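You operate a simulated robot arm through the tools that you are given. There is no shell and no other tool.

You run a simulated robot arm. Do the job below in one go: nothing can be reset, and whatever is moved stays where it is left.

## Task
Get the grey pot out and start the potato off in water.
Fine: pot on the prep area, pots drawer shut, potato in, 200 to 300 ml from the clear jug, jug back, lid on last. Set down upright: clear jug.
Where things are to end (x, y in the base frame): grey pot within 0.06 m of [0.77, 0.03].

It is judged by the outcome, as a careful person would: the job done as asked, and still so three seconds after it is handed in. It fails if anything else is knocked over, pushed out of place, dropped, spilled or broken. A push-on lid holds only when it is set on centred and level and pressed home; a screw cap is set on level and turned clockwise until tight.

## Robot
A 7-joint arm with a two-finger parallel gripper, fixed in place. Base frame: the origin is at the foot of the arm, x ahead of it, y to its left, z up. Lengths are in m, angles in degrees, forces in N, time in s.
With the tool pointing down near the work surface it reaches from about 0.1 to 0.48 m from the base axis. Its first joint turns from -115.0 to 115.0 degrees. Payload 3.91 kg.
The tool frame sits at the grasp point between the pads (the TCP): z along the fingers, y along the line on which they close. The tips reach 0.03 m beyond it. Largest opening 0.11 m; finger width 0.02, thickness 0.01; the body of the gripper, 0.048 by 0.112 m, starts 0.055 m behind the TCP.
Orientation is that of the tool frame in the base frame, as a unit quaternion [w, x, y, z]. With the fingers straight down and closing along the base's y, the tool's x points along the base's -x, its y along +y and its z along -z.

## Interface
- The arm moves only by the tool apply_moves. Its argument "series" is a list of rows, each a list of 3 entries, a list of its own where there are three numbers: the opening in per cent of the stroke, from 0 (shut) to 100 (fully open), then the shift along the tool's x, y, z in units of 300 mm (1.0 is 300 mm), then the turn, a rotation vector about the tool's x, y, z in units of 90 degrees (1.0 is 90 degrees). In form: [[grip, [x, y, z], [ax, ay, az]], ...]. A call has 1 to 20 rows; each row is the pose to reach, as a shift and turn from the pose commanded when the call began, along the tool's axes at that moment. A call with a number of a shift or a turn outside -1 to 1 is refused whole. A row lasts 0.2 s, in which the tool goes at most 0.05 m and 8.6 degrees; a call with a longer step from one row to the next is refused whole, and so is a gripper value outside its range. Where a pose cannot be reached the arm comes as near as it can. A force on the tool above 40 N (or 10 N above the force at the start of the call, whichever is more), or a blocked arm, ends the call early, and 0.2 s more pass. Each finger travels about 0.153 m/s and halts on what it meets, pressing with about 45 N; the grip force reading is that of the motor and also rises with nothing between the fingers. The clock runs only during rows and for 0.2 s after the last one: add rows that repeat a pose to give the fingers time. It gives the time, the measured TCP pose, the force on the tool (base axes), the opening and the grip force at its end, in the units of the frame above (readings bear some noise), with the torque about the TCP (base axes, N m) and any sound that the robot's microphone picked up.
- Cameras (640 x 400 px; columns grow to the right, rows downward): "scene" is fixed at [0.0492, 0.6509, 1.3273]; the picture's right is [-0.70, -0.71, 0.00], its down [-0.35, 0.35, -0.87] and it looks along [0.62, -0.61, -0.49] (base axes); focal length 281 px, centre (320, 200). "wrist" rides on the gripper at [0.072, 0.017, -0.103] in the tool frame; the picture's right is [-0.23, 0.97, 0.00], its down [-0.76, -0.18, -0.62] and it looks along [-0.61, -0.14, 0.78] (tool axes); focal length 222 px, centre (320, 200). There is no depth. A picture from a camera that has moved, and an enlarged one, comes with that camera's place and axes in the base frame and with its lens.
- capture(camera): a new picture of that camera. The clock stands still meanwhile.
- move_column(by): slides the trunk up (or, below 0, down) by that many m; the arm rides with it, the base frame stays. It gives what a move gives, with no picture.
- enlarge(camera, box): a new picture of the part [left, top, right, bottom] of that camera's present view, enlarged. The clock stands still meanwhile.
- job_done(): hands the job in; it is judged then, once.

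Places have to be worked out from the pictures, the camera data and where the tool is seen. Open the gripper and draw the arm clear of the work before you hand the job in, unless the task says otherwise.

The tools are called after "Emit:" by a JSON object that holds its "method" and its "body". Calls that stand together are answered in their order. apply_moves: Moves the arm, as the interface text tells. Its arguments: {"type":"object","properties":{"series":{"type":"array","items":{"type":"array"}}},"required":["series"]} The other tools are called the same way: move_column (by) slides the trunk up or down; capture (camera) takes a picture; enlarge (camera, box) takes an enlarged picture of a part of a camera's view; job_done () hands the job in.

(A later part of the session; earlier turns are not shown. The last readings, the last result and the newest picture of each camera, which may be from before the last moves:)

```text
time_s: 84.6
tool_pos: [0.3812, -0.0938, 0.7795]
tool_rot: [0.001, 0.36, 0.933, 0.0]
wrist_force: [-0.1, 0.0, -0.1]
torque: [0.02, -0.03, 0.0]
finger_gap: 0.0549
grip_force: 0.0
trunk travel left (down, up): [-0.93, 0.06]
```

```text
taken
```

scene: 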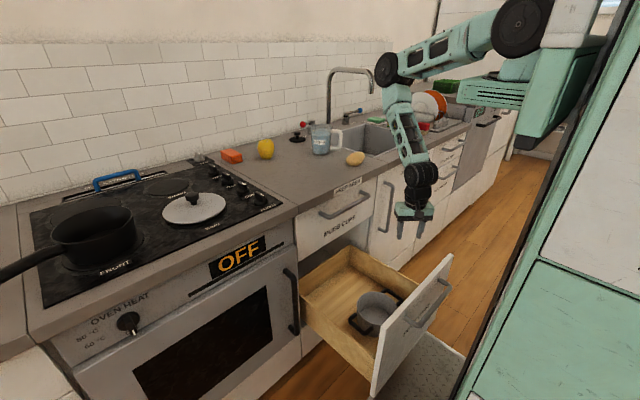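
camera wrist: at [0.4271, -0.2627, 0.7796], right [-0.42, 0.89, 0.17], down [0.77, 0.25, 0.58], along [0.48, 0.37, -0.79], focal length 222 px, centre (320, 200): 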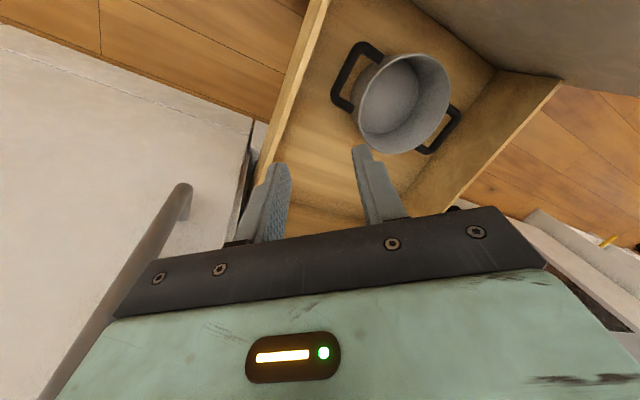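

A clean pose. I'll lower the trunk 0.18 m and check the view.

Emit:
{"method": "move_column", "body": {"by": -0.18}}

Emit:
{"method": "capture", "body": {"camera": "wrist"}}

Emit:
{"method": "capture", "body": {"camera": "scene"}}

```text
time_s: 86.6
tool_pos: [0.3827, -0.0934, 0.5996]
tool_rot: [0.0, 0.359, 0.933, 0.0]
wrist_force: [0.0, 0.1, 0.7]
torque: [0.0, 0.0, 0.0]
finger_gap: 0.0551
grip_force: 0.2
trunk travel left (down, up): [-0.75, 0.24]
```

```text
taken
camera wrist: at [0.341, -0.032, 0.7032], right [0.82, 0.57, 0.0], down [0.45, -0.64, 0.62], along [0.35, -0.51, -0.78], focal length 222 px, centre (320, 200)
```

wrist: 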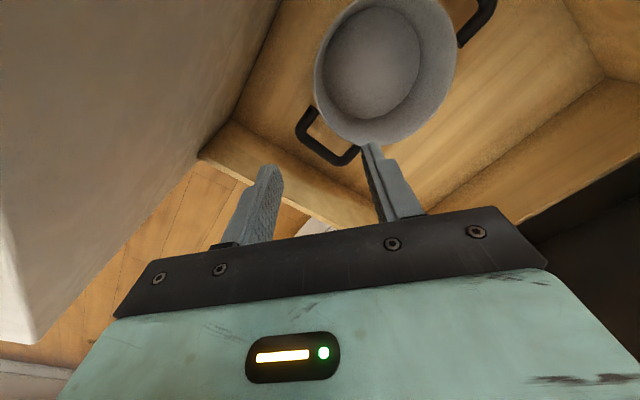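

```text
taken
```

scene: 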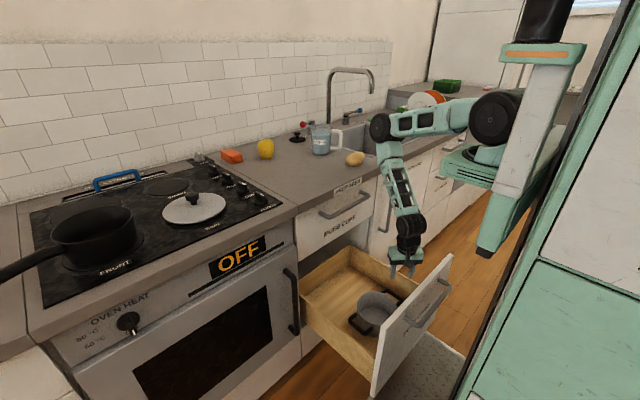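

The pot centre is at (0.428, -0.034) again. The right handle's near post is close, so I'll pinch at about 46° around the rim with yaw 46° and a 7° tilt, hovering first at z≈0.48.

Emit:
{"method": "apply_moves", "body": {"series": [[50, [0.02, 0.003, 0.05], [-0.04, 0, 0.022]], [50, [0.037, 0.006, 0.12], [-0.078, 0.002, 0.044]], [50, [0.037, 0.006, 0.2], [-0.078, 0.002, 0.044]], [50, [0.037, 0.006, 0.28], [-0.078, 0.002, 0.044]], [50, [0.037, 0.006, 0.36], [-0.078, 0.002, 0.044]], [50, [0.037, 0.006, 0.39], [-0.078, 0.002, 0.044]], [50, [0.037, 0.006, 0.39], [-0.078, 0.002, 0.044]]]}}

Emit:
{"method": "capture", "body": {"camera": "wrist"}}

Emit:
{"method": "enlarge", "body": {"camera": "scene", "box": [320, 120, 480, 320]}}

```text
time_s: 88.4
tool_pos: [0.412, -0.0982, 0.4892]
tool_rot: [0.049, 0.388, 0.919, 0.059]
wrist_force: [0.6, 0.0, 0.3]
torque: [0.0, 0.02, -0.01]
finger_gap: 0.0549
grip_force: 0.2
trunk travel left (down, up): [-0.75, 0.24]
stopped in row 7: the arm was blocked; the commanded pose is now the measured one
```

```text
taken
camera wrist: at [0.3609, -0.0412, 0.5925], right [0.85, 0.51, 0.15], down [0.32, -0.71, 0.62], along [0.43, -0.48, -0.77], focal length 222 px, centre (320, 200)
```

wrist: 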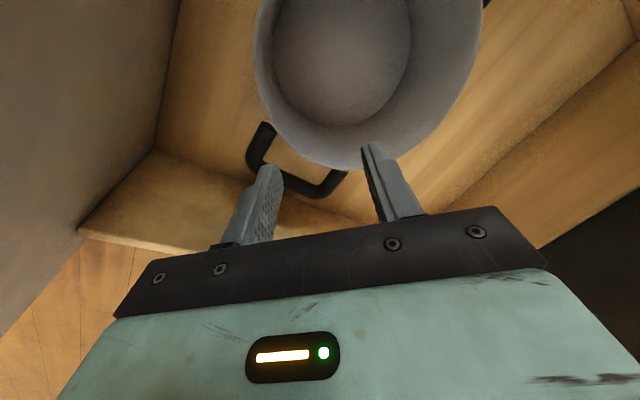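

```text
2.00 times, centred on (400, 220) of scene
camera zoom: at [0.0492, 0.6509, 1.3273], right [-0.7, -0.71, 0.0], down [-0.35, 0.35, -0.87], along [0.62, -0.61, -0.49], focal length 563 px, centre (160, 160)
```

zoom: 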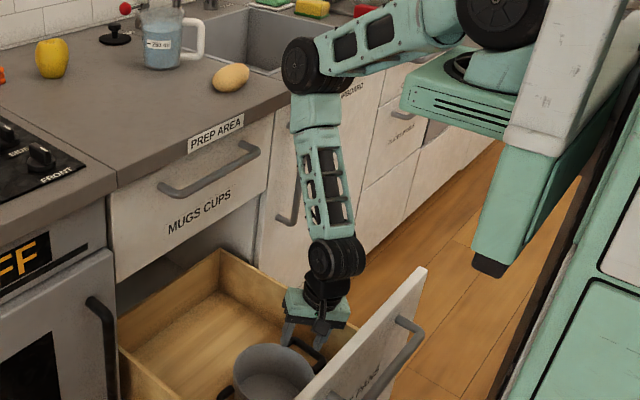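

Blocked again: the upper arm meets the torso bracket when it slopes down too far, so near-side rim points aren't usable. Before choosing the next grasp I'll study the pot's rim and handle up close.

Emit:
{"method": "enlarge", "body": {"camera": "wrist", "box": [230, 0, 500, 200]}}

Emit:
{"method": "enlarge", "body": {"camera": "scene", "box": [340, 270, 420, 330]}}

```text
2.00 times, centred on (365, 100) of wrist
camera zoom: at [0.3609, -0.0412, 0.5925], right [0.85, 0.51, 0.15], down [0.32, -0.71, 0.62], along [0.43, -0.48, -0.77], focal length 444 px, centre (230, 400)
```

zoom: 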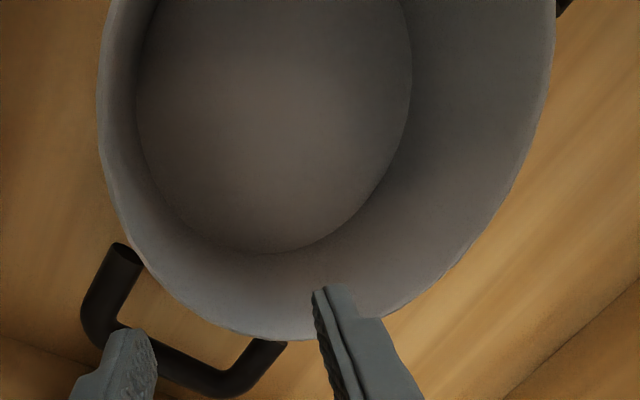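

```text
6.67 times, centred on (380, 300) of scene
camera zoom: at [0.0492, 0.6509, 1.3273], right [-0.7, -0.71, 0.0], down [-0.35, 0.35, -0.87], along [0.62, -0.61, -0.49], focal length 1875 px, centre (-80, -467)
```

zoom: 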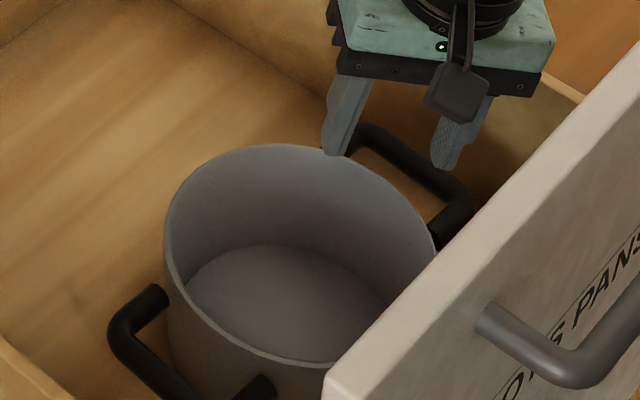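

The zoom shows the handles sit about 4.5 cm below the rim, so pinching the rim directly above the +y handle is fine, and the wall taper is only about 6.5°. That grasp (closing along y) needs the pot a little further from the robot, so I'll rise and push the drawer in about 6 cm. First, trunk up.

Emit:
{"method": "move_column", "body": {"by": 0.2}}

```text
time_s: 90.6
tool_pos: [0.4107, -0.0979, 0.6904]
tool_rot: [0.049, 0.389, 0.918, 0.058]
wrist_force: [-0.1, -0.7, 0.9]
torque: [-0.03, 0.03, 0.01]
finger_gap: 0.0549
grip_force: 0.1
trunk travel left (down, up): [-0.95, 0.04]
```

Now I'll rise, yaw to +90° (closing along x), and move above the drawer front edge.

Emit:
{"method": "apply_moves", "body": {"series": [[50, [0, 0, -0.15], [0, 0, 0]], [50, [0.02, 0.02, -0.3], [0.0165, -0.0014, 0.0815]], [50, [0.1, 0.04, -0.42], [0.033, -0.0028, 0.163]], [50, [0.18, 0.055, -0.53], [0.0494, -0.0042, 0.2444]], [50, [0.26, 0.07, -0.578], [0.066, -0.0056, 0.326]], [50, [0.34, 0.085, -0.578], [0.082, -0.007, 0.407]], [50, [0.417, 0.095, -0.578], [0.0988, -0.0084, 0.4887]], [50, [0.417, 0.095, -0.578], [0.0988, -0.0084, 0.4887]]]}}

Emit:
{"method": "capture", "body": {"camera": "wrist"}}

```text
time_s: 92.4
tool_pos: [0.3182, 0.001, 0.8592]
tool_rot: [-0.004, 0.707, 0.707, -0.001]
wrist_force: [0.4, -0.6, 0.4]
torque: [-0.02, -0.04, -0.01]
finger_gap: 0.0549
grip_force: 0.1
trunk travel left (down, up): [-0.95, 0.04]
```

```text
taken
camera wrist: at [0.3369, 0.0735, 0.964], right [0.97, -0.23, -0.01], down [-0.17, -0.76, 0.62], along [-0.15, -0.6, -0.78], focal length 222 px, centre (320, 200)
```

wrist: 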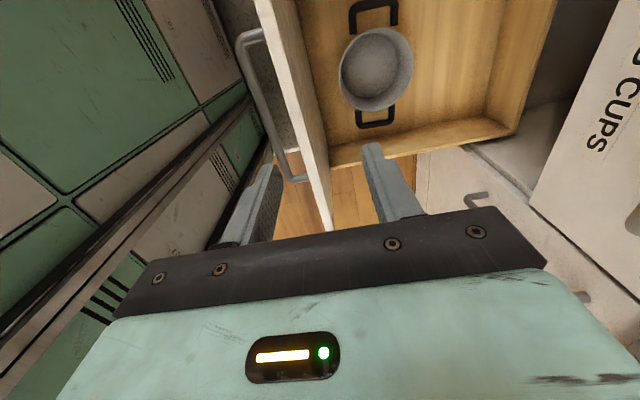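

The front edge is still at x≈0.287. I'll align over it and lower the trunk 0.12 m.

Emit:
{"method": "apply_moves", "body": {"series": [[50, [0, -0.053, 0], [0, 0, 0]], [50, [0, -0.106, 0], [0, 0, 0]], [50, [0, -0.106, 0], [0, 0, 0]]]}}

Emit:
{"method": "move_column", "body": {"by": -0.12}}

Emit:
{"method": "apply_moves", "body": {"series": [[50, [0, 0, 0.08], [0, 0, 0]], [50, [0, 0, 0.16], [0, 0, 0]], [50, [0, 0, 0.23], [0, 0, 0]], [50, [0, 0, 0.23], [0, 0, 0]]]}}

Emit:
{"method": "capture", "body": {"camera": "wrist"}}

```text
time_s: 93.2
tool_pos: [0.2866, 0.0008, 0.8598]
tool_rot: [-0.004, 0.707, 0.708, 0.0]
wrist_force: [0.3, -0.2, 0.5]
torque: [0.02, 0.0, 0.0]
finger_gap: 0.0549
grip_force: 0.0
trunk travel left (down, up): [-0.95, 0.04]
```

```text
time_s: 94.7
tool_pos: [0.2861, 0.0003, 0.7397]
tool_rot: [-0.005, 0.706, 0.708, 0.0]
wrist_force: [0.6, -0.3, 0.1]
torque: [-0.01, -0.01, 0.0]
finger_gap: 0.055
grip_force: 0.0
trunk travel left (down, up): [-0.83, 0.16]
```

```text
time_s: 95.4
tool_pos: [0.3113, -0.0056, 0.6876]
tool_rot: [0.016, 0.706, 0.708, 0.011]
wrist_force: [0.8, -2.5, 9.3]
torque: [0.03, 0.28, 0.08]
finger_gap: 0.0545
grip_force: 0.1
trunk travel left (down, up): [-0.83, 0.16]
stopped in row 3: the force on the tool passed its limit at 70 N (the readings are from after the stop); the commanded pose is now the measured one
```

```text
taken
camera wrist: at [0.3249, 0.0673, 0.7904], right [0.97, -0.22, 0.04], down [-0.2, -0.76, 0.62], along [-0.11, -0.61, -0.78], focal length 222 px, centre (320, 200)
```

wrist: 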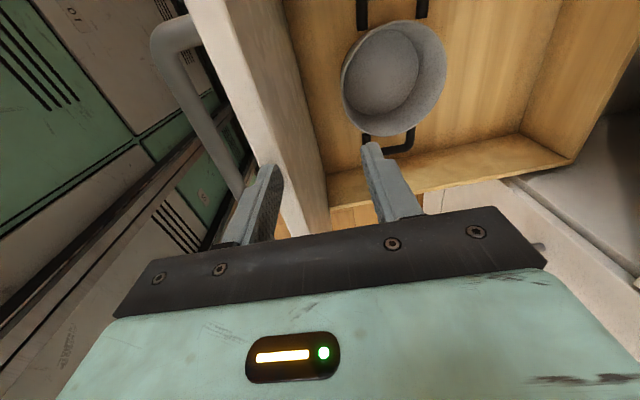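

The outer finger caught the top of the front because the arm crept forward; the bracket limit again. I'll rise, realign, and use a lower trunk.

Emit:
{"method": "apply_moves", "body": {"series": [[50, [0, 0, -0.1], [0, 0, 0]], [50, [0, 0, -0.2], [0.012, 0.002, 0]], [50, [0, -0.04, -0.3], [0.024, 0.004, 0.002]], [50, [0, -0.083, -0.38], [0.024, 0.004, 0.002]], [50, [0, -0.083, -0.38], [0.024, 0.004, 0.002]]]}}

Emit:
{"method": "move_column", "body": {"by": -0.1}}

Emit:
{"method": "capture", "body": {"camera": "wrist"}}

```text
time_s: 96.6
tool_pos: [0.2781, -0.0037, 0.7984]
tool_rot: [-0.003, 0.707, 0.707, -0.003]
wrist_force: [0.0, -0.2, 0.3]
torque: [0.0, -0.02, 0.01]
finger_gap: 0.0548
grip_force: 0.1
trunk travel left (down, up): [-0.83, 0.16]
```

```text
time_s: 98.0
tool_pos: [0.2777, -0.0039, 0.6981]
tool_rot: [-0.003, 0.706, 0.708, -0.004]
wrist_force: [0.5, -0.7, -0.3]
torque: [0.0, 0.0, 0.01]
finger_gap: 0.0548
grip_force: 0.1
trunk travel left (down, up): [-0.73, 0.26]
```

```text
taken
camera wrist: at [0.2972, 0.0686, 0.802], right [0.97, -0.23, -0.01], down [-0.17, -0.76, 0.62], along [-0.15, -0.61, -0.78], focal length 222 px, centre (320, 200)
```

wrist: 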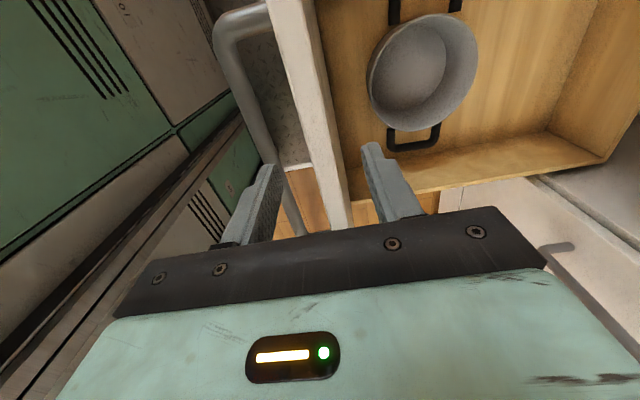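

The edge lies between the fingers. I'll descend 3 cm, close, and push the drawer 6 cm inward.

Emit:
{"method": "apply_moves", "body": {"series": [[50, [0, 0.015, 0.05], [0, 0, 0]], [50, [0, 0.025, 0.1], [0, 0, 0]], [50, [0, 0.025, 0.1], [0, 0, 0]], [25, [0, 0.025, 0.1], [0, 0, 0]], [0, [0, 0.025, 0.1], [0, 0, 0]], [0, [0, 0.025, 0.1], [0, 0, 0]]]}}

```text
time_s: 99.4
tool_pos: [0.2865, -0.0039, 0.6688]
tool_rot: [-0.002, 0.708, 0.706, -0.002]
wrist_force: [2.3, -1.5, 4.9]
torque: [0.01, -0.94, -0.51]
finger_gap: 0.0177
grip_force: 45.2
trunk travel left (down, up): [-0.73, 0.26]
```

Gripped the front (17.7 mm gap). Pushing it 6 cm toward +x.

Emit:
{"method": "apply_moves", "body": {"series": [[0, [0, 0.05, 0], [0, 0, 0]], [0, [0, 0.1, 0], [0, 0, 0]], [0, [0, 0.15, 0], [0, 0, 0]], [0, [0, 0.2, 0], [0, 0, 0]], [0, [0, 0.2, 0], [0, 0, 0]]]}}

Emit:
{"method": "capture", "body": {"camera": "scene"}}

```text
time_s: 100.6
tool_pos: [0.3458, -0.0024, 0.6694]
tool_rot: [-0.002, 0.707, 0.707, -0.003]
wrist_force: [0.9, -3.2, 21.8]
torque: [-0.01, -0.83, -0.49]
finger_gap: 0.0176
grip_force: 45.3
trunk travel left (down, up): [-0.73, 0.26]
```

```text
taken
```

scene: 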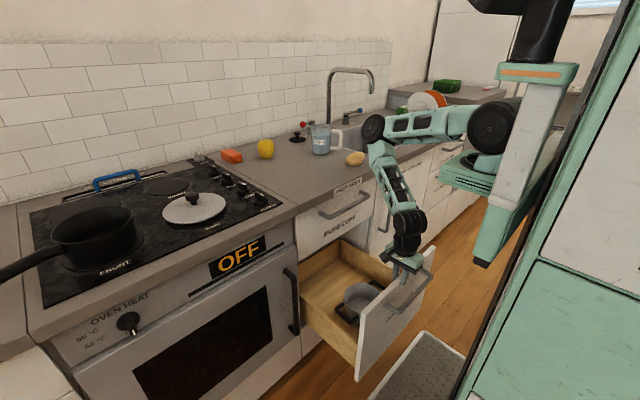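

Drawer pushed in, with the pot now near x≈0.488. I'll release, rise, and reorient to closing along y above the pot's +y rim.

Emit:
{"method": "apply_moves", "body": {"series": [[50, [0, 0, 0], [0, 0, 0]], [50, [0, 0, 0], [0, 0, 0]], [50, [0, 0, -0.1], [0, 0, 0]], [50, [0, 0, -0.2], [0, 0, 0]], [50, [0.01, 0.04, -0.3], [0, 0, -0.09]], [50, [0.03, 0.09, -0.333], [0, 0, -0.18]], [50, [0.05, 0.14, -0.333], [0, 0, -0.27]], [50, [0.07, 0.19, -0.333], [0, 0, -0.36]], [50, [0.09, 0.24, -0.333], [0, 0, -0.45]], [50, [0.1, 0.29, -0.333], [0, 0, -0.54]], [50, [0.11, 0.34, -0.333], [0, 0, -0.63]], [50, [0.12, 0.38, -0.333], [0, 0, -0.72]], [50, [0.13, 0.42, -0.333], [0, 0, -0.81]], [50, [0.145, 0.45, -0.333], [0, 0, -0.9]], [50, [0.158, 0.474, -0.333], [0, 0, -0.99]], [50, [0.158, 0.474, -0.333], [0, 0, -1]], [50, [0.158, 0.474, -0.333], [0, 0, -1]]]}}

Emit:
{"method": "capture", "body": {"camera": "wrist"}}

Emit:
{"method": "capture", "body": {"camera": "scene"}}

```text
time_s: 104.2
tool_pos: [0.4885, 0.0438, 0.7654]
tool_rot: [-0.005, -0.001, 1.0, 0.0]
wrist_force: [-0.2, -0.6, -0.4]
torque: [0.0, 0.0, -0.02]
finger_gap: 0.0549
grip_force: 0.0
out of reach, approached as far as the arm can: row 5, 6
trunk travel left (down, up): [-0.73, 0.26]
```

```text
taken
camera wrist: at [0.4179, 0.0605, 0.8708], right [0.23, 0.97, 0.0], down [0.77, -0.18, 0.62], along [0.6, -0.14, -0.79], focal length 222 px, centre (320, 200)
```

wrist: 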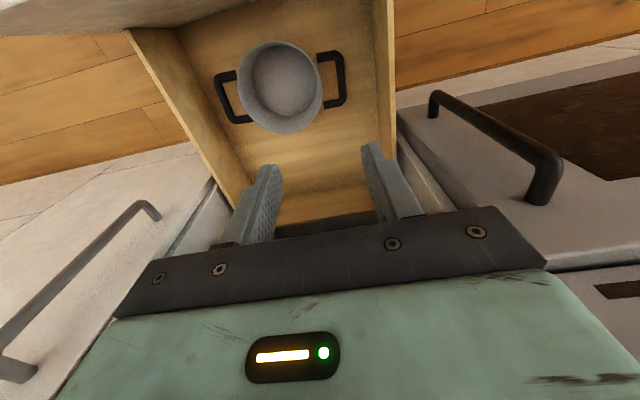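

```text
taken
```

scene: 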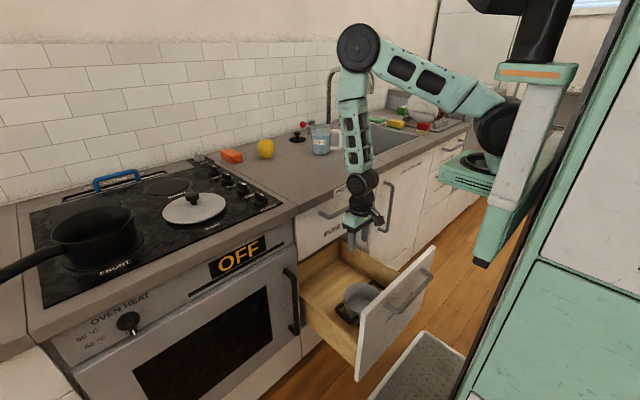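

The pot centre is now (0.492, -0.032). I'll tilt the tool 6.5° toward the pot, lower the trunk 3 cm, and descend partway over the +y rim.

Emit:
{"method": "apply_moves", "body": {"series": [[50, [-0.004, 0, 0], [0.036, 0, 0]], [50, [-0.008, -0.004, 0], [0.072, 0, 0]], [50, [-0.008, -0.004, 0], [0.072, 0, 0]]]}}

Emit:
{"method": "move_column", "body": {"by": -0.03}}

Emit:
{"method": "apply_moves", "body": {"series": [[50, [0, -0.012, 0.1], [0, 0, 0]], [50, [0, -0.023, 0.2], [0, 0, 0]], [50, [0, -0.034, 0.3], [0, 0, 0]], [50, [0, -0.045, 0.4], [0, 0, 0]], [50, [0, -0.056, 0.5], [0, 0, 0]], [50, [0, -0.068, 0.6], [0, 0, 0]], [50, [0, -0.079, 0.7], [0, 0, 0]], [50, [0, -0.09, 0.8], [0, 0, 0]], [50, [0, -0.09, 0.8], [0, 0, 0]]]}}

Emit:
{"method": "capture", "body": {"camera": "wrist"}}

Emit:
{"method": "capture", "body": {"camera": "scene"}}

```text
time_s: 105.0
tool_pos: [0.4908, 0.0425, 0.7661]
tool_rot: [-0.004, -0.002, 0.998, -0.057]
wrist_force: [-0.6, 0.5, 0.0]
torque: [-0.02, 0.05, -0.01]
finger_gap: 0.055
grip_force: 0.1
trunk travel left (down, up): [-0.73, 0.26]
```

```text
time_s: 105.7
tool_pos: [0.4913, 0.0423, 0.7366]
tool_rot: [-0.004, -0.002, 0.998, -0.057]
wrist_force: [0.1, -0.3, -1.0]
torque: [0.04, 0.0, -0.01]
finger_gap: 0.0551
grip_force: 0.1
trunk travel left (down, up): [-0.7, 0.29]
```

```text
time_s: 107.7
tool_pos: [0.4889, -0.0112, 0.4995]
tool_rot: [-0.004, -0.002, 0.998, -0.057]
wrist_force: [0.0, 0.6, -0.1]
torque: [-0.03, 0.0, 0.0]
finger_gap: 0.0551
grip_force: 0.1
trunk travel left (down, up): [-0.7, 0.29]
```

```text
taken
camera wrist: at [0.4189, 0.0168, 0.6025], right [0.23, 0.97, -0.11], down [0.77, -0.11, 0.63], along [0.6, -0.23, -0.77], focal length 222 px, centre (320, 200)
```

wrist: 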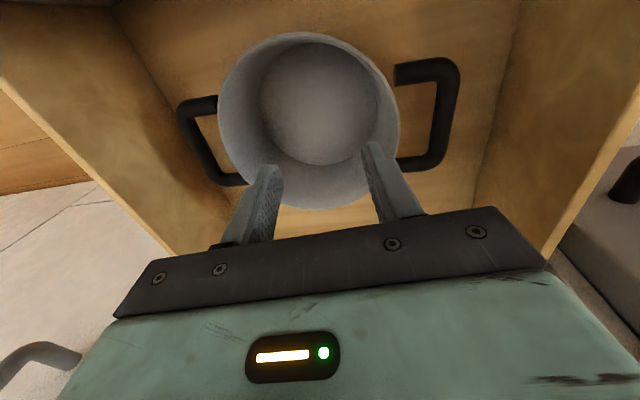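

```text
taken
```

scene: 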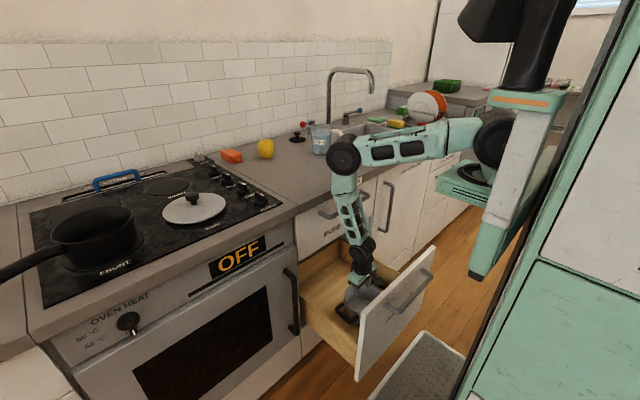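

I had the tilt compensation sign reversed, so the tool is over the pot's middle, still above the rim. The refit is excellent: centre (0.494, -0.0335), rim z 0.425, radius 0.0775. I'll shift +y over the wall, then descend onto it.

Emit:
{"method": "apply_moves", "body": {"series": [[50, [-0.009, 0.085, -0.01], [0, 0, 0]], [50, [-0.017, 0.171, -0.02], [0, 0, 0]], [50, [-0.017, 0.171, -0.02], [0, 0, 0]], [50, [-0.017, 0.179, 0.05], [0, 0, 0]], [50, [-0.017, 0.187, 0.12], [0, 0, 0]], [50, [-0.017, 0.187, 0.12], [0, 0, 0]]]}}

Emit:
{"method": "capture", "body": {"camera": "wrist"}}

```text
time_s: 109.1
tool_pos: [0.4936, 0.0398, 0.4583]
tool_rot: [-0.004, -0.001, 0.998, -0.057]
wrist_force: [-0.4, -0.3, 0.1]
torque: [0.0, -0.01, -0.02]
finger_gap: 0.0549
grip_force: 0.0
trunk travel left (down, up): [-0.7, 0.29]
```

```text
taken
camera wrist: at [0.4232, 0.0683, 0.5608], right [0.23, 0.97, -0.11], down [0.77, -0.11, 0.63], along [0.6, -0.23, -0.77], focal length 222 px, centre (320, 200)
```

wrist: 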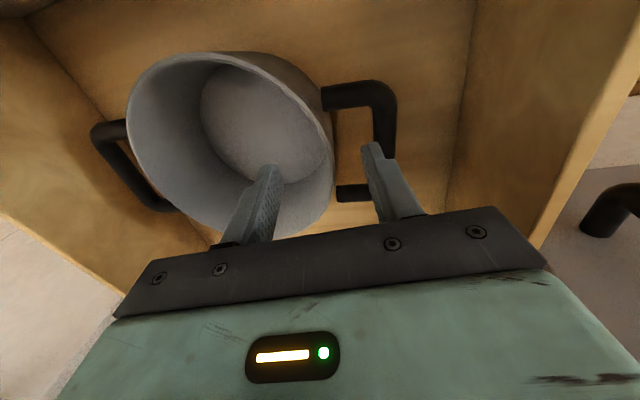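

Tracking well, with the fingers on both sides of the wall. I'll narrow to 30%, descend 4.3 cm and close.

Emit:
{"method": "apply_moves", "body": {"series": [[30, [0, 0, 0], [0, 0, 0]], [30, [0, 0.006, 0.05], [0, 0, 0]], [30, [0, 0.011, 0.1], [0, 0, 0]], [30, [0, 0.016, 0.143], [0, 0, 0]], [30, [0, 0.016, 0.143], [0, 0, 0]]]}}

Emit:
{"method": "capture", "body": {"camera": "wrist"}}

```text
time_s: 110.3
tool_pos: [0.494, 0.0396, 0.4146]
tool_rot: [-0.004, -0.001, 0.998, -0.056]
wrist_force: [0.9, 0.2, -0.2]
torque: [-0.01, 0.02, -0.01]
finger_gap: 0.0331
grip_force: 0.1
trunk travel left (down, up): [-0.7, 0.29]
```

```text
taken
camera wrist: at [0.4231, 0.0682, 0.5174], right [0.23, 0.97, -0.11], down [0.77, -0.11, 0.63], along [0.6, -0.23, -0.77], focal length 222 px, centre (320, 200)
```

wrist: 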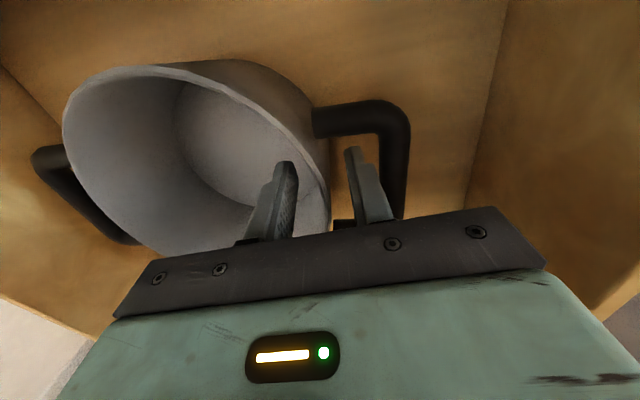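

Excellent alignment, with the wall between the fingers. Closing.

Emit:
{"method": "apply_moves", "body": {"series": [[15, [0, 0, 0], [0, 0, 0]], [0, [0, 0, 0], [0, 0, 0]], [0, [0, 0, 0], [0, 0, 0]], [0, [0, 0, 0], [0, 0, 0]]]}}

Emit:
{"method": "capture", "body": {"camera": "wrist"}}

```text
time_s: 111.3
tool_pos: [0.494, 0.0401, 0.415]
tool_rot: [-0.004, -0.001, 0.998, -0.057]
wrist_force: [-1.4, -0.5, 4.0]
torque: [0.2, 0.39, 0.03]
finger_gap: 0.0081
grip_force: 44.5
trunk travel left (down, up): [-0.7, 0.29]
```

```text
taken
camera wrist: at [0.423, 0.0682, 0.5177], right [0.23, 0.97, -0.11], down [0.77, -0.11, 0.63], along [0.6, -0.23, -0.77], focal length 222 px, centre (320, 200)
```

wrist: 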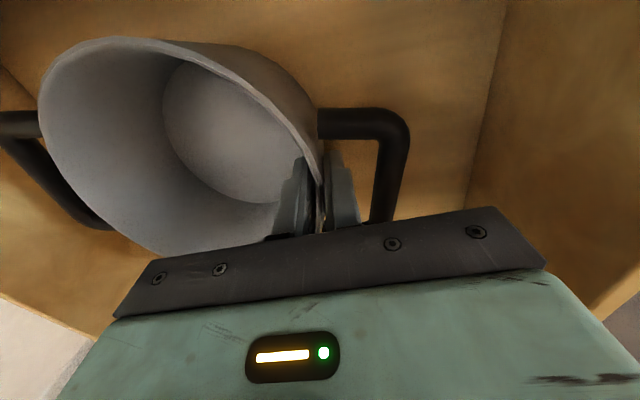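

A solid flush grip, with an 8 mm gap and little side force. I'll lift 4 cm slowly and check.

Emit:
{"method": "apply_moves", "body": {"series": [[0, [0.003, -0.0035, -0.03], [0, 0, 0]], [0, [0.006, -0.007, -0.06], [0, 0, 0]], [0, [0.01, -0.0105, -0.09], [0, 0, 0]], [0, [0.014, -0.015, -0.13], [0, 0, 0]], [0, [0.014, -0.015, -0.13], [0, 0, 0]]]}}

Emit:
{"method": "capture", "body": {"camera": "wrist"}}

Emit:
{"method": "enlarge", "body": {"camera": "scene", "box": [300, 200, 460, 320]}}

```text
time_s: 112.5
tool_pos: [0.4885, 0.0397, 0.4557]
tool_rot: [-0.004, -0.001, 0.998, -0.057]
wrist_force: [0.2, 0.1, -4.8]
torque: [0.36, -0.05, 0.0]
finger_gap: 0.008
grip_force: 45.1
trunk travel left (down, up): [-0.7, 0.29]
```

```text
taken
camera wrist: at [0.419, 0.0686, 0.5569], right [0.23, 0.97, -0.11], down [0.77, -0.11, 0.63], along [0.6, -0.23, -0.77], focal length 222 px, centre (320, 200)
```

wrist: 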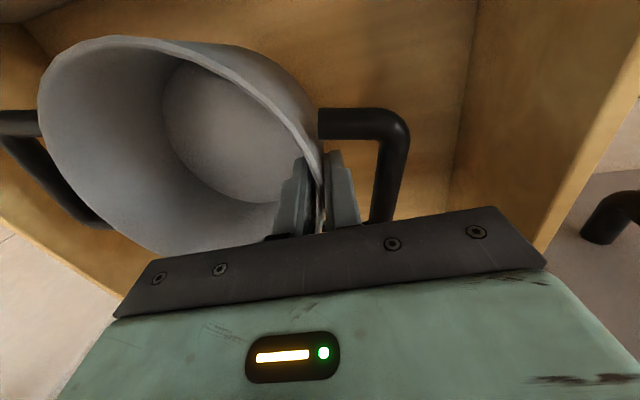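

```text
3.33 times, centred on (380, 260) of scene
camera zoom: at [0.0492, 0.6509, 1.3273], right [-0.7, -0.71, 0.0], down [-0.35, 0.35, -0.87], along [0.62, -0.61, -0.49], focal length 938 px, centre (120, 0)
```

zoom: 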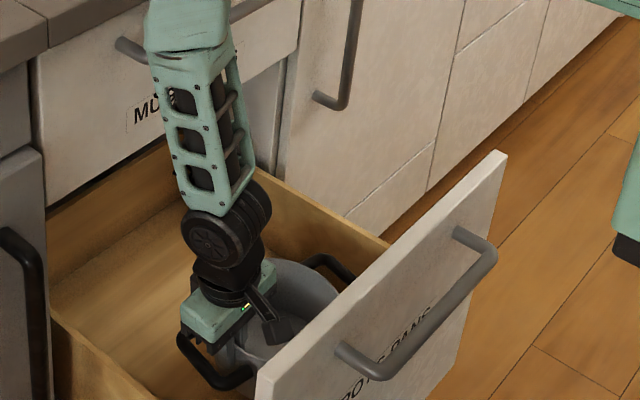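

The pot is lifted (about 0.5 kg) and level. I'll shift 1.5 cm toward the robot for clearance from the mugs bar, then raise the trunk 0.28 m.

Emit:
{"method": "apply_moves", "body": {"series": [[0, [0.025, -0.004, -0.04], [0, 0, 0]], [0, [0.05, -0.008, -0.08], [0, 0, 0]], [0, [0.05, -0.011, -0.11], [0, 0, 0]], [0, [0.05, -0.011, -0.11], [0, 0, 0]]]}}

Emit:
{"method": "move_column", "body": {"by": 0.28}}

Emit:
{"method": "capture", "body": {"camera": "scene"}}

Emit:
{"method": "capture", "body": {"camera": "wrist"}}

```text
time_s: 113.5
tool_pos: [0.4741, 0.0404, 0.4863]
tool_rot: [-0.005, -0.001, 0.998, -0.057]
wrist_force: [-1.0, -0.1, -4.2]
torque: [0.41, -0.05, 0.0]
finger_gap: 0.0081
grip_force: 45.9
trunk travel left (down, up): [-0.7, 0.29]
```

```text
time_s: 116.3
tool_pos: [0.4752, 0.0406, 0.7665]
tool_rot: [-0.005, -0.001, 0.998, -0.056]
wrist_force: [-0.9, 0.8, -5.2]
torque: [0.33, -0.03, 0.0]
finger_gap: 0.0078
grip_force: 44.6
trunk travel left (down, up): [-0.98, 0.01]
```

```text
taken
```

scene: 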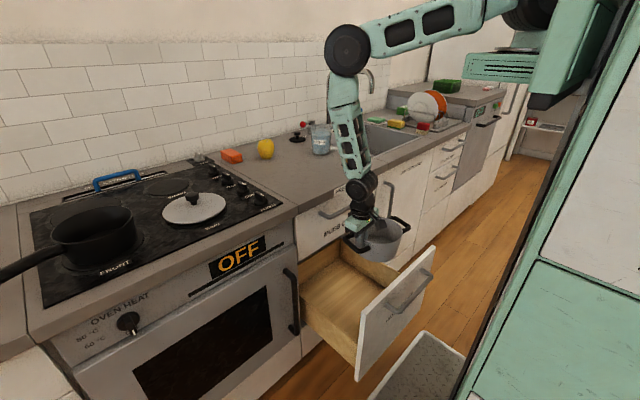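

```text
taken
camera wrist: at [0.4043, 0.0693, 0.8697], right [0.23, 0.97, -0.11], down [0.77, -0.11, 0.63], along [0.6, -0.23, -0.77], focal length 222 px, centre (320, 200)
```

wrist: 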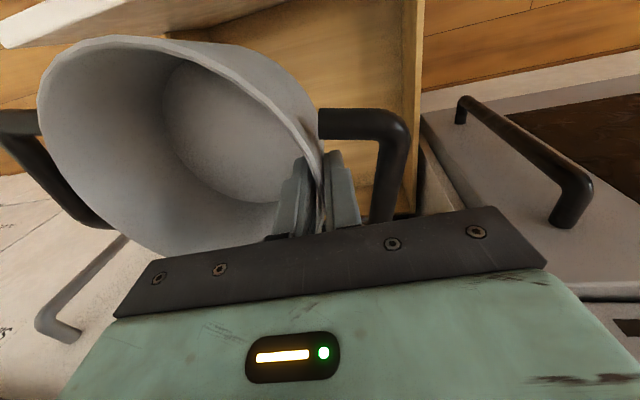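

The pot is out of the drawer. Now I'll lift it straight up 0.29 m.

Emit:
{"method": "apply_moves", "body": {"series": [[0, [0, -0.014, -0.12], [0, 0, 0]], [0, [0, -0.028, -0.24], [0, 0, 0]], [0, [0, -0.041, -0.36], [0, 0, 0]], [0, [0, -0.055, -0.48], [0, 0, 0]], [0, [0, -0.069, -0.6], [0, 0, 0]], [0, [0, -0.083, -0.72], [0, 0, 0]], [0, [0, -0.096, -0.84], [0, 0, 0]], [0, [0, -0.11, -0.96], [0, 0, 0]], [0, [0, -0.11, -0.96], [0, 0, 0]]]}}

Emit:
{"method": "capture", "body": {"camera": "scene"}}

```text
time_s: 118.3
tool_pos: [0.4774, 0.0399, 1.0586]
tool_rot: [-0.004, 0.0, 0.998, -0.057]
wrist_force: [0.0, 0.3, -5.6]
torque: [0.35, -0.05, 0.0]
finger_gap: 0.0079
grip_force: 45.6
trunk travel left (down, up): [-0.98, 0.01]
```

```text
taken
```

scene: 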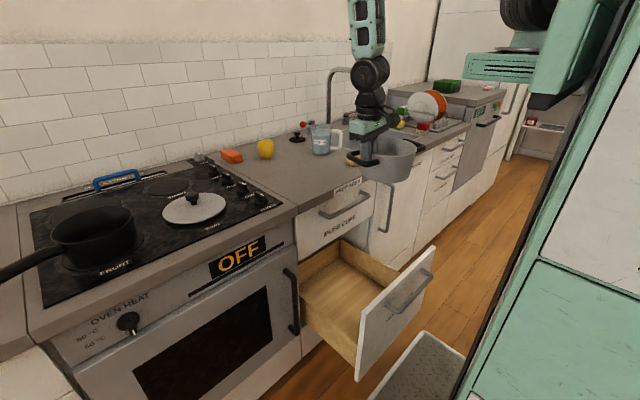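

Now I'll carry the pot forward over the prep area, aiming for a pot centre of (0.77, 0.03).

Emit:
{"method": "apply_moves", "body": {"series": [[0, [-0.1, 0.02, -0.03], [0, 0, 0]], [0, [-0.22, 0.046, -0.06], [0, 0, 0]], [0, [-0.34, 0.072, -0.09], [0, 0, 0]], [0, [-0.46, 0.098, -0.09], [0, 0, 0]], [0, [-0.58, 0.124, -0.09], [0, 0, 0]], [0, [-0.7, 0.15, -0.09], [0, 0, 0]], [0, [-0.82, 0.175, -0.09], [0, 0, 0]], [0, [-0.91, 0.195, -0.09], [0, 0, 0]], [0, [-0.977, 0.205, -0.09], [0, 0, 0]], [0, [-0.977, 0.205, -0.09], [0, 0, 0]]]}}

Emit:
{"method": "capture", "body": {"camera": "scene"}}

Emit:
{"method": "capture", "body": {"camera": "wrist"}}

```text
time_s: 120.5
tool_pos: [0.7712, 0.1051, 1.0745]
tool_rot: [-0.005, -0.001, 0.998, -0.057]
wrist_force: [0.1, 0.1, -4.3]
torque: [0.36, -0.06, 0.02]
finger_gap: 0.0079
grip_force: 44.5
trunk travel left (down, up): [-0.98, 0.01]
```

```text
taken
```

scene: 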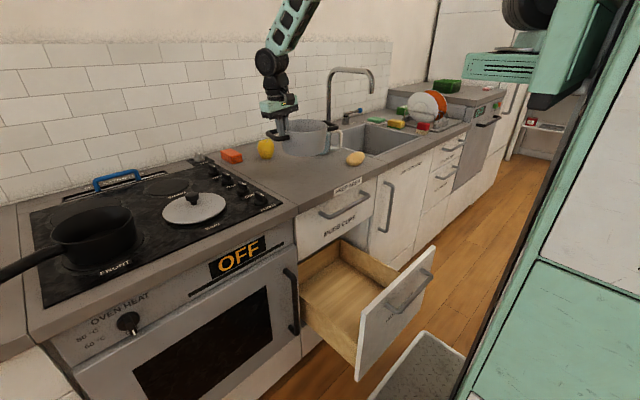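

```text
taken
camera wrist: at [0.701, 0.1338, 1.1768], right [0.23, 0.97, -0.11], down [0.77, -0.11, 0.63], along [0.6, -0.23, -0.77], focal length 222 px, centre (320, 200)
```

wrist: 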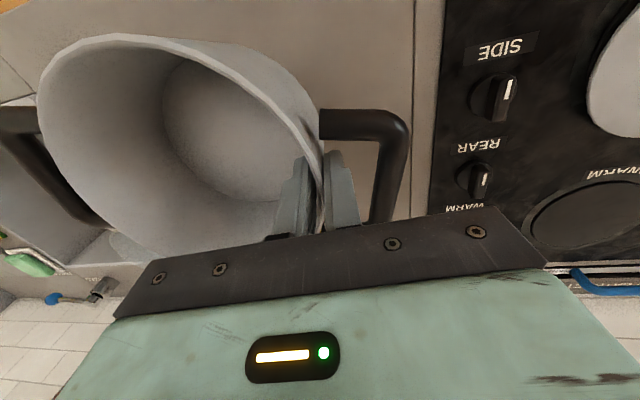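

The pot is over its spot. I'll lower it 6.5 cm and then feel for contact.

Emit:
{"method": "apply_moves", "body": {"series": [[0, [0, 0.006, 0.05], [0, 0, 0]], [0, [0, 0.012, 0.1], [0, 0, 0]], [0, [0, 0.017, 0.15], [0, 0, 0]], [0, [0, 0.023, 0.2], [0, 0, 0]], [0, [0, 0.025, 0.216], [0, 0, 0]], [0, [0, 0.025, 0.216], [0, 0, 0]]]}}

Emit:
{"method": "enlarge", "body": {"camera": "scene", "box": [240, 80, 400, 180]}}

```text
time_s: 122.0
tool_pos: [0.7694, 0.1047, 1.0097]
tool_rot: [-0.004, -0.002, 0.998, -0.057]
wrist_force: [-0.1, 0.7, -4.2]
torque: [0.37, -0.04, 0.03]
finger_gap: 0.0075
grip_force: 45.2
trunk travel left (down, up): [-0.98, 0.01]
```

```text
4.00 times, centred on (320, 130) of scene
camera zoom: at [0.0492, 0.6509, 1.3273], right [-0.7, -0.71, 0.0], down [-0.35, 0.35, -0.87], along [0.62, -0.61, -0.49], focal length 1125 px, centre (320, 480)
```

zoom: 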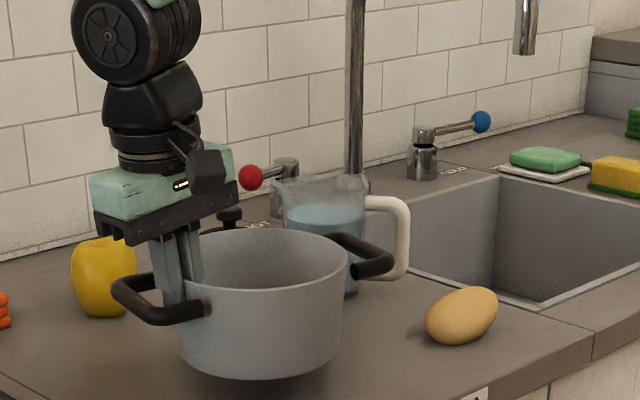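

The pot is level and about a centimetre above the counter. I'll lower in small steps until the force shows contact.

Emit:
{"method": "apply_moves", "body": {"series": [[0, [0, 0.0015, 0.013], [0, 0, 0]], [0, [0, 0.003, 0.026], [0, 0, 0]], [0, [0, 0.003, 0.026], [0, 0, 0]]]}}

Emit:
{"method": "apply_moves", "body": {"series": [[0, [0, 0.001, 0.01], [0, 0, 0]], [0, [0, 0.002, 0.018], [0, 0, 0]], [0, [0, 0.002, 0.018], [0, 0, 0]]]}}

```text
time_s: 122.8
tool_pos: [0.7693, 0.1055, 1.001]
tool_rot: [-0.004, -0.001, 0.998, -0.057]
wrist_force: [0.3, -0.4, -5.1]
torque: [0.35, 0.0, -0.02]
finger_gap: 0.0076
grip_force: 45.0
trunk travel left (down, up): [-0.98, 0.01]
```

```text
time_s: 123.5
tool_pos: [0.7701, 0.1058, 0.9962]
tool_rot: [-0.004, -0.001, 0.998, -0.056]
wrist_force: [0.3, -0.1, -4.7]
torque: [0.38, -0.04, 0.0]
finger_gap: 0.0078
grip_force: 44.9
trunk travel left (down, up): [-0.98, 0.01]
```

No contact yet, so I'll continue down.

Emit:
{"method": "apply_moves", "body": {"series": [[0, [0, 0.001, 0.01], [0, 0, 0]], [0, [0, 0.002, 0.018], [0, 0, 0]], [0, [0, 0.002, 0.018], [0, 0, 0]]]}}

Emit:
{"method": "enlarge", "body": {"camera": "scene", "box": [260, 120, 340, 180]}}

```text
time_s: 124.3
tool_pos: [0.7703, 0.1042, 0.9911]
tool_rot: [-0.004, 0.0, 0.998, -0.057]
wrist_force: [-0.3, 0.0, -4.8]
torque: [0.36, -0.05, -0.01]
finger_gap: 0.0075
grip_force: 44.9
trunk travel left (down, up): [-0.98, 0.01]
```

```text
6.67 times, centred on (300, 150) of scene
camera zoom: at [0.0492, 0.6509, 1.3273], right [-0.7, -0.71, 0.0], down [-0.35, 0.35, -0.87], along [0.62, -0.61, -0.49], focal length 1875 px, centre (453, 533)
```

zoom: 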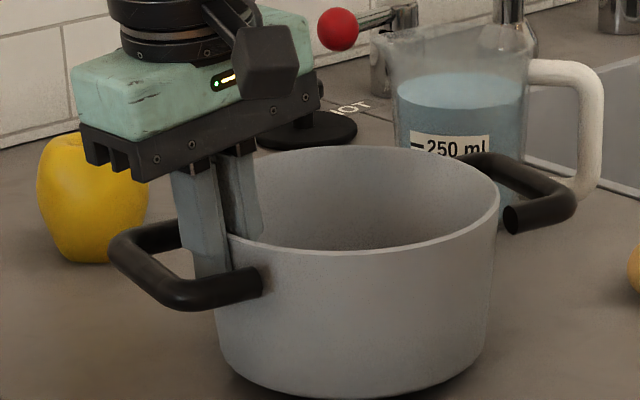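

A small gap remains beneath the pot, so down a few more millimetres.

Emit:
{"method": "apply_moves", "body": {"series": [[0, [0, 0.001, 0.01], [0, 0, 0]], [0, [0, 0.002, 0.017], [0, 0, 0]], [0, [0, 0.002, 0.017], [0, 0, 0]]]}}

Emit:
{"method": "apply_moves", "body": {"series": [[0, [0, 0.001, 0.007], [0, 0, 0]], [0, [0, 0.0015, 0.013], [0, 0, 0]], [0, [0, 0.0015, 0.013], [0, 0, 0]]]}}

```text
time_s: 125.2
tool_pos: [0.7692, 0.1067, 0.9857]
tool_rot: [-0.004, -0.001, 0.998, -0.056]
wrist_force: [0.1, -0.9, -5.2]
torque: [0.38, -0.03, -0.03]
finger_gap: 0.0077
grip_force: 45.0
trunk travel left (down, up): [-0.98, 0.01]
```

```text
time_s: 126.0
tool_pos: [0.7691, 0.1044, 0.9817]
tool_rot: [-0.003, -0.001, 0.998, -0.056]
wrist_force: [0.6, 0.3, -4.0]
torque: [0.38, -0.03, 0.01]
finger_gap: 0.0077
grip_force: 45.0
trunk travel left (down, up): [-0.98, 0.01]
```

Emit:
{"method": "apply_moves", "body": {"series": [[0, [0, 0.001, 0.007], [0, 0, 0]], [0, [0, 0.0015, 0.013], [0, 0, 0]], [0, [0, 0.0015, 0.013], [0, 0, 0]]]}}

Emit:
{"method": "apply_moves", "body": {"series": [[0, [0, 0.001, 0.007], [0, 0, 0]], [0, [0, 0.0015, 0.013], [0, 0, 0]], [0, [0, 0.0015, 0.013], [0, 0, 0]]]}}

Emit:
{"method": "enlarge", "body": {"camera": "scene", "box": [260, 120, 340, 180]}}

```text
time_s: 126.8
tool_pos: [0.7693, 0.1057, 0.9802]
tool_rot: [-0.002, 0.0, 0.998, -0.056]
wrist_force: [-2.1, -3.3, 25.1]
torque: [-0.22, 0.85, 0.12]
finger_gap: 0.0076
grip_force: 44.5
trunk travel left (down, up): [-0.98, 0.01]
```

```text
time_s: 127.5
tool_pos: [0.7689, 0.1048, 0.9751]
tool_rot: [-0.002, -0.001, 0.998, -0.056]
wrist_force: [-1.7, -0.7, 30.2]
torque: [0.16, 0.23, 0.15]
finger_gap: 0.006
grip_force: 45.0
trunk travel left (down, up): [-0.98, 0.01]
```

```text
6.67 times, centred on (300, 150) of scene
camera zoom: at [0.0492, 0.6509, 1.3273], right [-0.7, -0.71, 0.0], down [-0.35, 0.35, -0.87], along [0.62, -0.61, -0.49], focal length 1875 px, centre (453, 533)
```

zoom: 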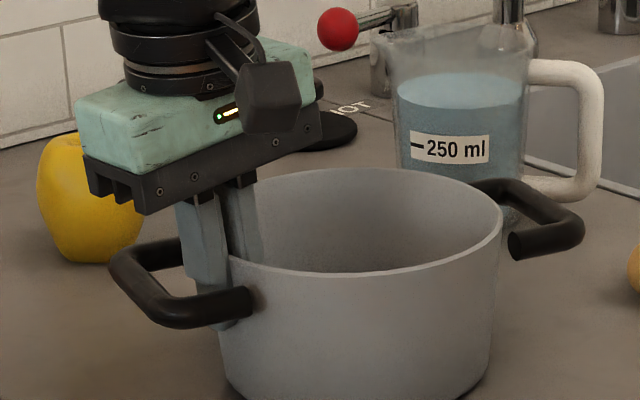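

The pot is on the counter (25–30 N upward). I'll open to 30% and rise straight up out of it.

Emit:
{"method": "apply_moves", "body": {"series": [[15, [0, 0, 0], [0, 0, 0]], [30, [0, 0, 0], [0, 0, 0]], [30, [0, 0, 0], [0, 0, 0]], [30, [0, -0.006, -0.05], [0, 0, 0]], [30, [0, -0.017, -0.15], [0, 0, 0]], [30, [0, -0.034, -0.3], [0, 0, 0]], [30, [0, -0.05, -0.45], [0, 0, 0]], [30, [0, -0.05, -0.45], [0, 0, 0]]]}}

Emit:
{"method": "capture", "body": {"camera": "scene"}}

Emit:
{"method": "capture", "body": {"camera": "wrist"}}

```text
time_s: 129.3
tool_pos: [0.7704, 0.1052, 1.1088]
tool_rot: [-0.005, -0.001, 0.998, -0.057]
wrist_force: [0.0, 0.5, -0.3]
torque: [0.0, -0.04, 0.0]
finger_gap: 0.0331
grip_force: 0.0
trunk travel left (down, up): [-0.98, 0.01]
```

```text
taken
```

scene: 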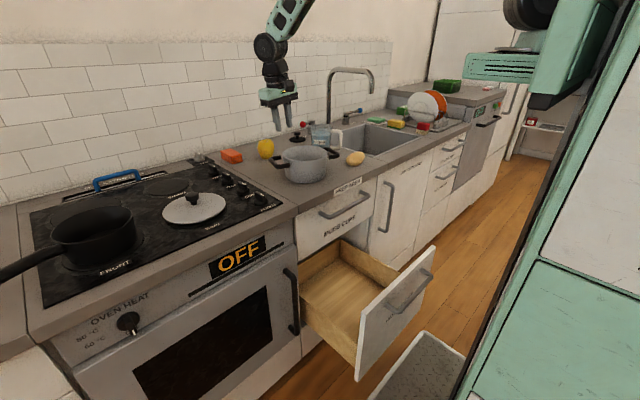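

```text
taken
camera wrist: at [0.7, 0.1341, 1.2116], right [0.22, 0.97, -0.11], down [0.77, -0.11, 0.63], along [0.6, -0.23, -0.77], focal length 222 px, centre (320, 200)
```

wrist: 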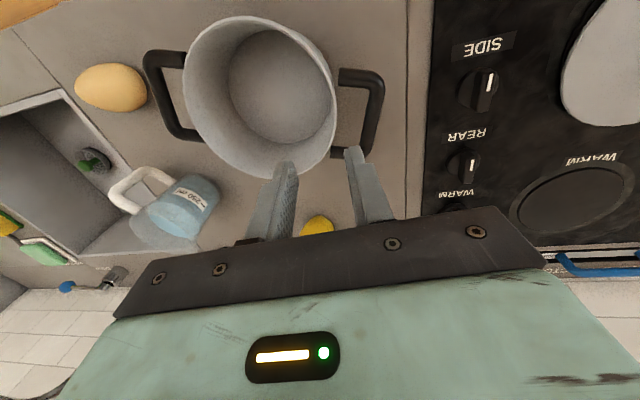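

The pot is upright at about (0.77, 0.03). Next is the potato at (0.70, -0.18), long along y. I'll move over it with yaw -90° so the fingers close across its width.

Emit:
{"method": "apply_moves", "body": {"series": [[50, [0.02, -0.08, 0.009], [-0.0043, -0.0052, -0.083]], [60, [0.04, -0.16, 0.018], [-0.0087, -0.0103, -0.1665]], [80, [0.06, -0.24, 0.027], [-0.013, -0.0155, -0.25]], [100, [0.08, -0.32, 0.036], [-0.0173, -0.0207, -0.333]], [100, [0.1, -0.4, 0.045], [-0.0217, -0.0258, -0.416]], [100, [0.12, -0.48, 0.054], [-0.026, -0.031, -0.4995]], [100, [0.14, -0.56, 0.063], [-0.0303, -0.0362, -0.583]], [100, [0.16, -0.64, 0.072], [-0.0347, -0.0413, -0.666]], [100, [0.18, -0.72, 0.081], [-0.039, -0.0465, -0.749]], [100, [0.2, -0.8, 0.09], [-0.0433, -0.0517, -0.8325]], [100, [0.22, -0.88, 0.099], [-0.0477, -0.0568, -0.916]], [100, [0.23, -0.944, 0.108], [-0.052, -0.062, -0.999]], [100, [0.23, -0.944, 0.108], [-0.052, -0.062, -0.999]]]}}

Emit:
{"method": "capture", "body": {"camera": "wrist"}}

Emit:
{"method": "enlarge", "body": {"camera": "scene", "box": [260, 80, 420, 180]}}

```text
time_s: 132.2
tool_pos: [0.7032, -0.1802, 1.1111]
tool_rot: [-0.001, 0.708, -0.706, 0.0]
wrist_force: [-0.2, 0.9, 0.5]
torque: [-0.02, 0.02, 0.01]
finger_gap: 0.1102
grip_force: 0.0
trunk travel left (down, up): [-0.98, 0.01]
```

```text
taken
camera wrist: at [0.687, -0.2531, 1.2148], right [-0.97, 0.22, 0.0], down [0.17, 0.76, 0.62], along [0.14, 0.61, -0.78], focal length 222 px, centre (320, 200)
```

wrist: 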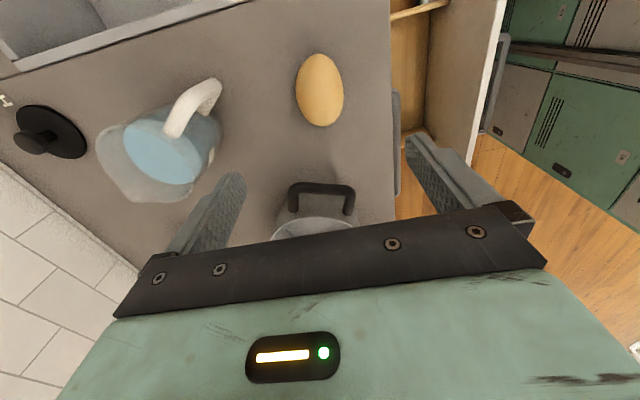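

```text
4.00 times, centred on (340, 130) of scene
camera zoom: at [0.0492, 0.6509, 1.3273], right [-0.7, -0.71, 0.0], down [-0.35, 0.35, -0.87], along [0.62, -0.61, -0.49], focal length 1125 px, centre (240, 480)
```

zoom: 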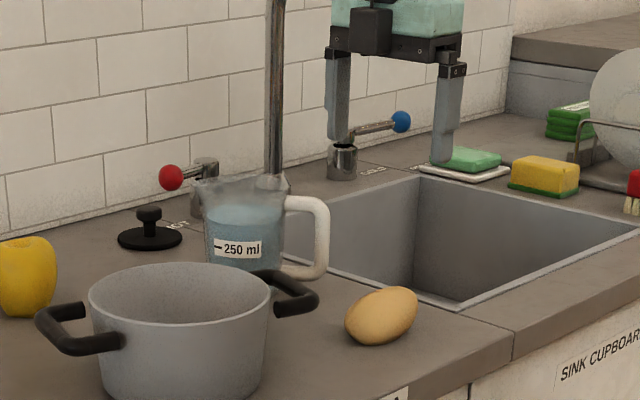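

The potato is centred at about (0.702, -0.191), roughly 5.5 cm wide. I'll shift 1.1 cm and descend to z≈0.94, then grip.

Emit:
{"method": "apply_moves", "body": {"series": [[100, [0.037, 0.004, 0.1], [0, 0, 0]], [100, [0.037, 0.004, 0.22], [0, 0, 0]], [100, [0.037, 0.004, 0.34], [0, 0, 0]], [100, [0.037, 0.004, 0.46], [0, 0, 0]], [100, [0.037, 0.004, 0.53], [0, 0, 0]], [100, [0.037, 0.004, 0.565], [0, 0, 0]], [100, [0.037, 0.004, 0.565], [0, 0, 0]]]}}

Emit:
{"method": "enlarge", "body": {"camera": "scene", "box": [260, 80, 420, 180]}}

```text
time_s: 133.8
tool_pos: [0.7001, -0.1893, 0.9403]
tool_rot: [-0.002, 0.707, -0.707, 0.001]
wrist_force: [-0.9, 0.3, -0.1]
torque: [0.01, 0.01, 0.02]
finger_gap: 0.1097
grip_force: 0.0
trunk travel left (down, up): [-0.98, 0.01]
```

```text
4.00 times, centred on (340, 130) of scene
camera zoom: at [0.0492, 0.6509, 1.3273], right [-0.7, -0.71, 0.0], down [-0.35, 0.35, -0.87], along [0.62, -0.61, -0.49], focal length 1125 px, centre (240, 480)
```

zoom: 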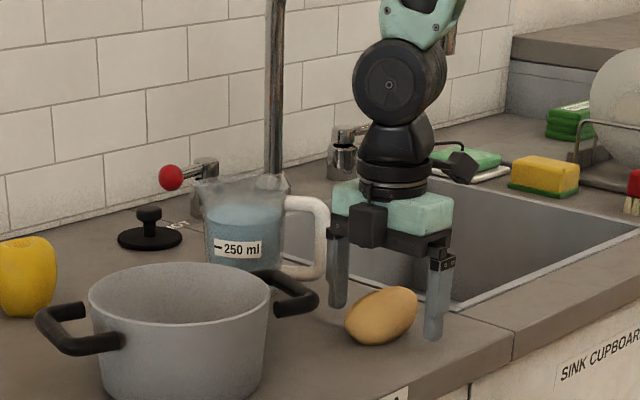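

The fingers straddle the potato. Closing on it.

Emit:
{"method": "apply_moves", "body": {"series": [[70, [0, 0, 0], [0, 0, 0]], [45, [0, 0, 0], [0, 0, 0]], [20, [0, 0, 0], [0, 0, 0]], [0, [0, 0, 0], [0, 0, 0]], [0, [0, 0, 0], [0, 0, 0]]]}}

Emit:
{"method": "apply_moves", "body": {"series": [[0, [0, 0, -0.05], [0, 0, 0]], [0, [0, 0, -0.15], [0, 0, 0]], [0, [0, 0, -0.28], [0, 0, 0]], [0, [0, 0, -0.42], [0, 0, 0]], [0, [0, 0, -0.52], [0, 0, 0]], [0, [0, 0, -0.52], [0, 0, 0]]]}}

Emit:
{"method": "enlarge", "body": {"camera": "scene", "box": [260, 80, 420, 180]}}

Emit:
{"method": "capture", "body": {"camera": "wrist"}}

```text
time_s: 134.9
tool_pos: [0.7012, -0.19, 0.9403]
tool_rot: [-0.001, 0.708, -0.706, 0.0]
wrist_force: [0.4, 0.6, 0.0]
torque: [-0.03, -0.01, 0.02]
finger_gap: 0.0585
grip_force: 45.6
trunk travel left (down, up): [-0.98, 0.01]
```

```text
time_s: 136.3
tool_pos: [0.6993, -0.1909, 1.0966]
tool_rot: [-0.001, 0.708, -0.706, 0.0]
wrist_force: [0.9, 0.0, -0.3]
torque: [0.01, -0.02, 0.0]
finger_gap: 0.0583
grip_force: 45.2
trunk travel left (down, up): [-0.98, 0.01]
```

```text
4.00 times, centred on (340, 130) of scene
camera zoom: at [0.0492, 0.6509, 1.3273], right [-0.7, -0.71, 0.0], down [-0.35, 0.35, -0.87], along [0.62, -0.61, -0.49], focal length 1125 px, centre (240, 480)
```

zoom: 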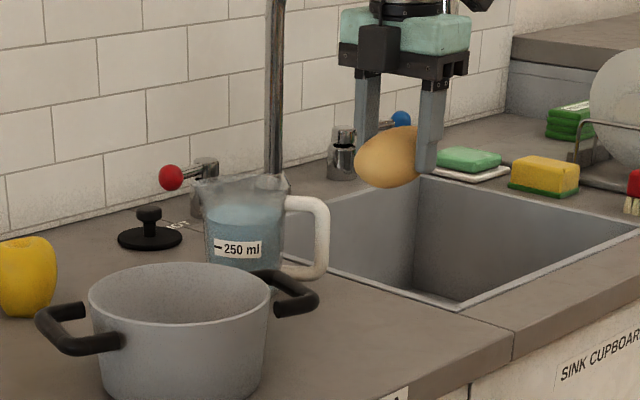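

```text
taken
camera wrist: at [0.6847, -0.2633, 1.1999], right [-0.97, 0.23, 0.0], down [0.18, 0.76, 0.62], along [0.14, 0.61, -0.78], focal length 222 px, centre (320, 200)
```

wrist: 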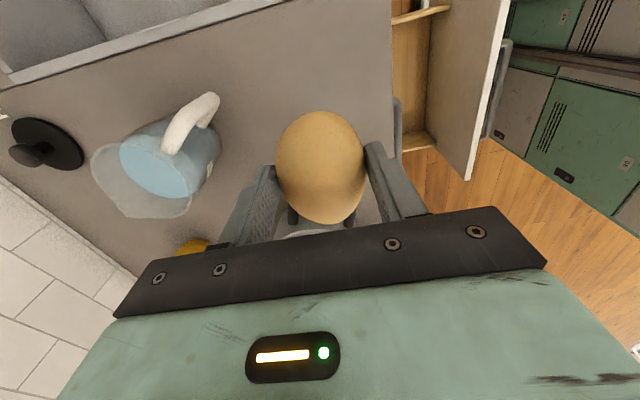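

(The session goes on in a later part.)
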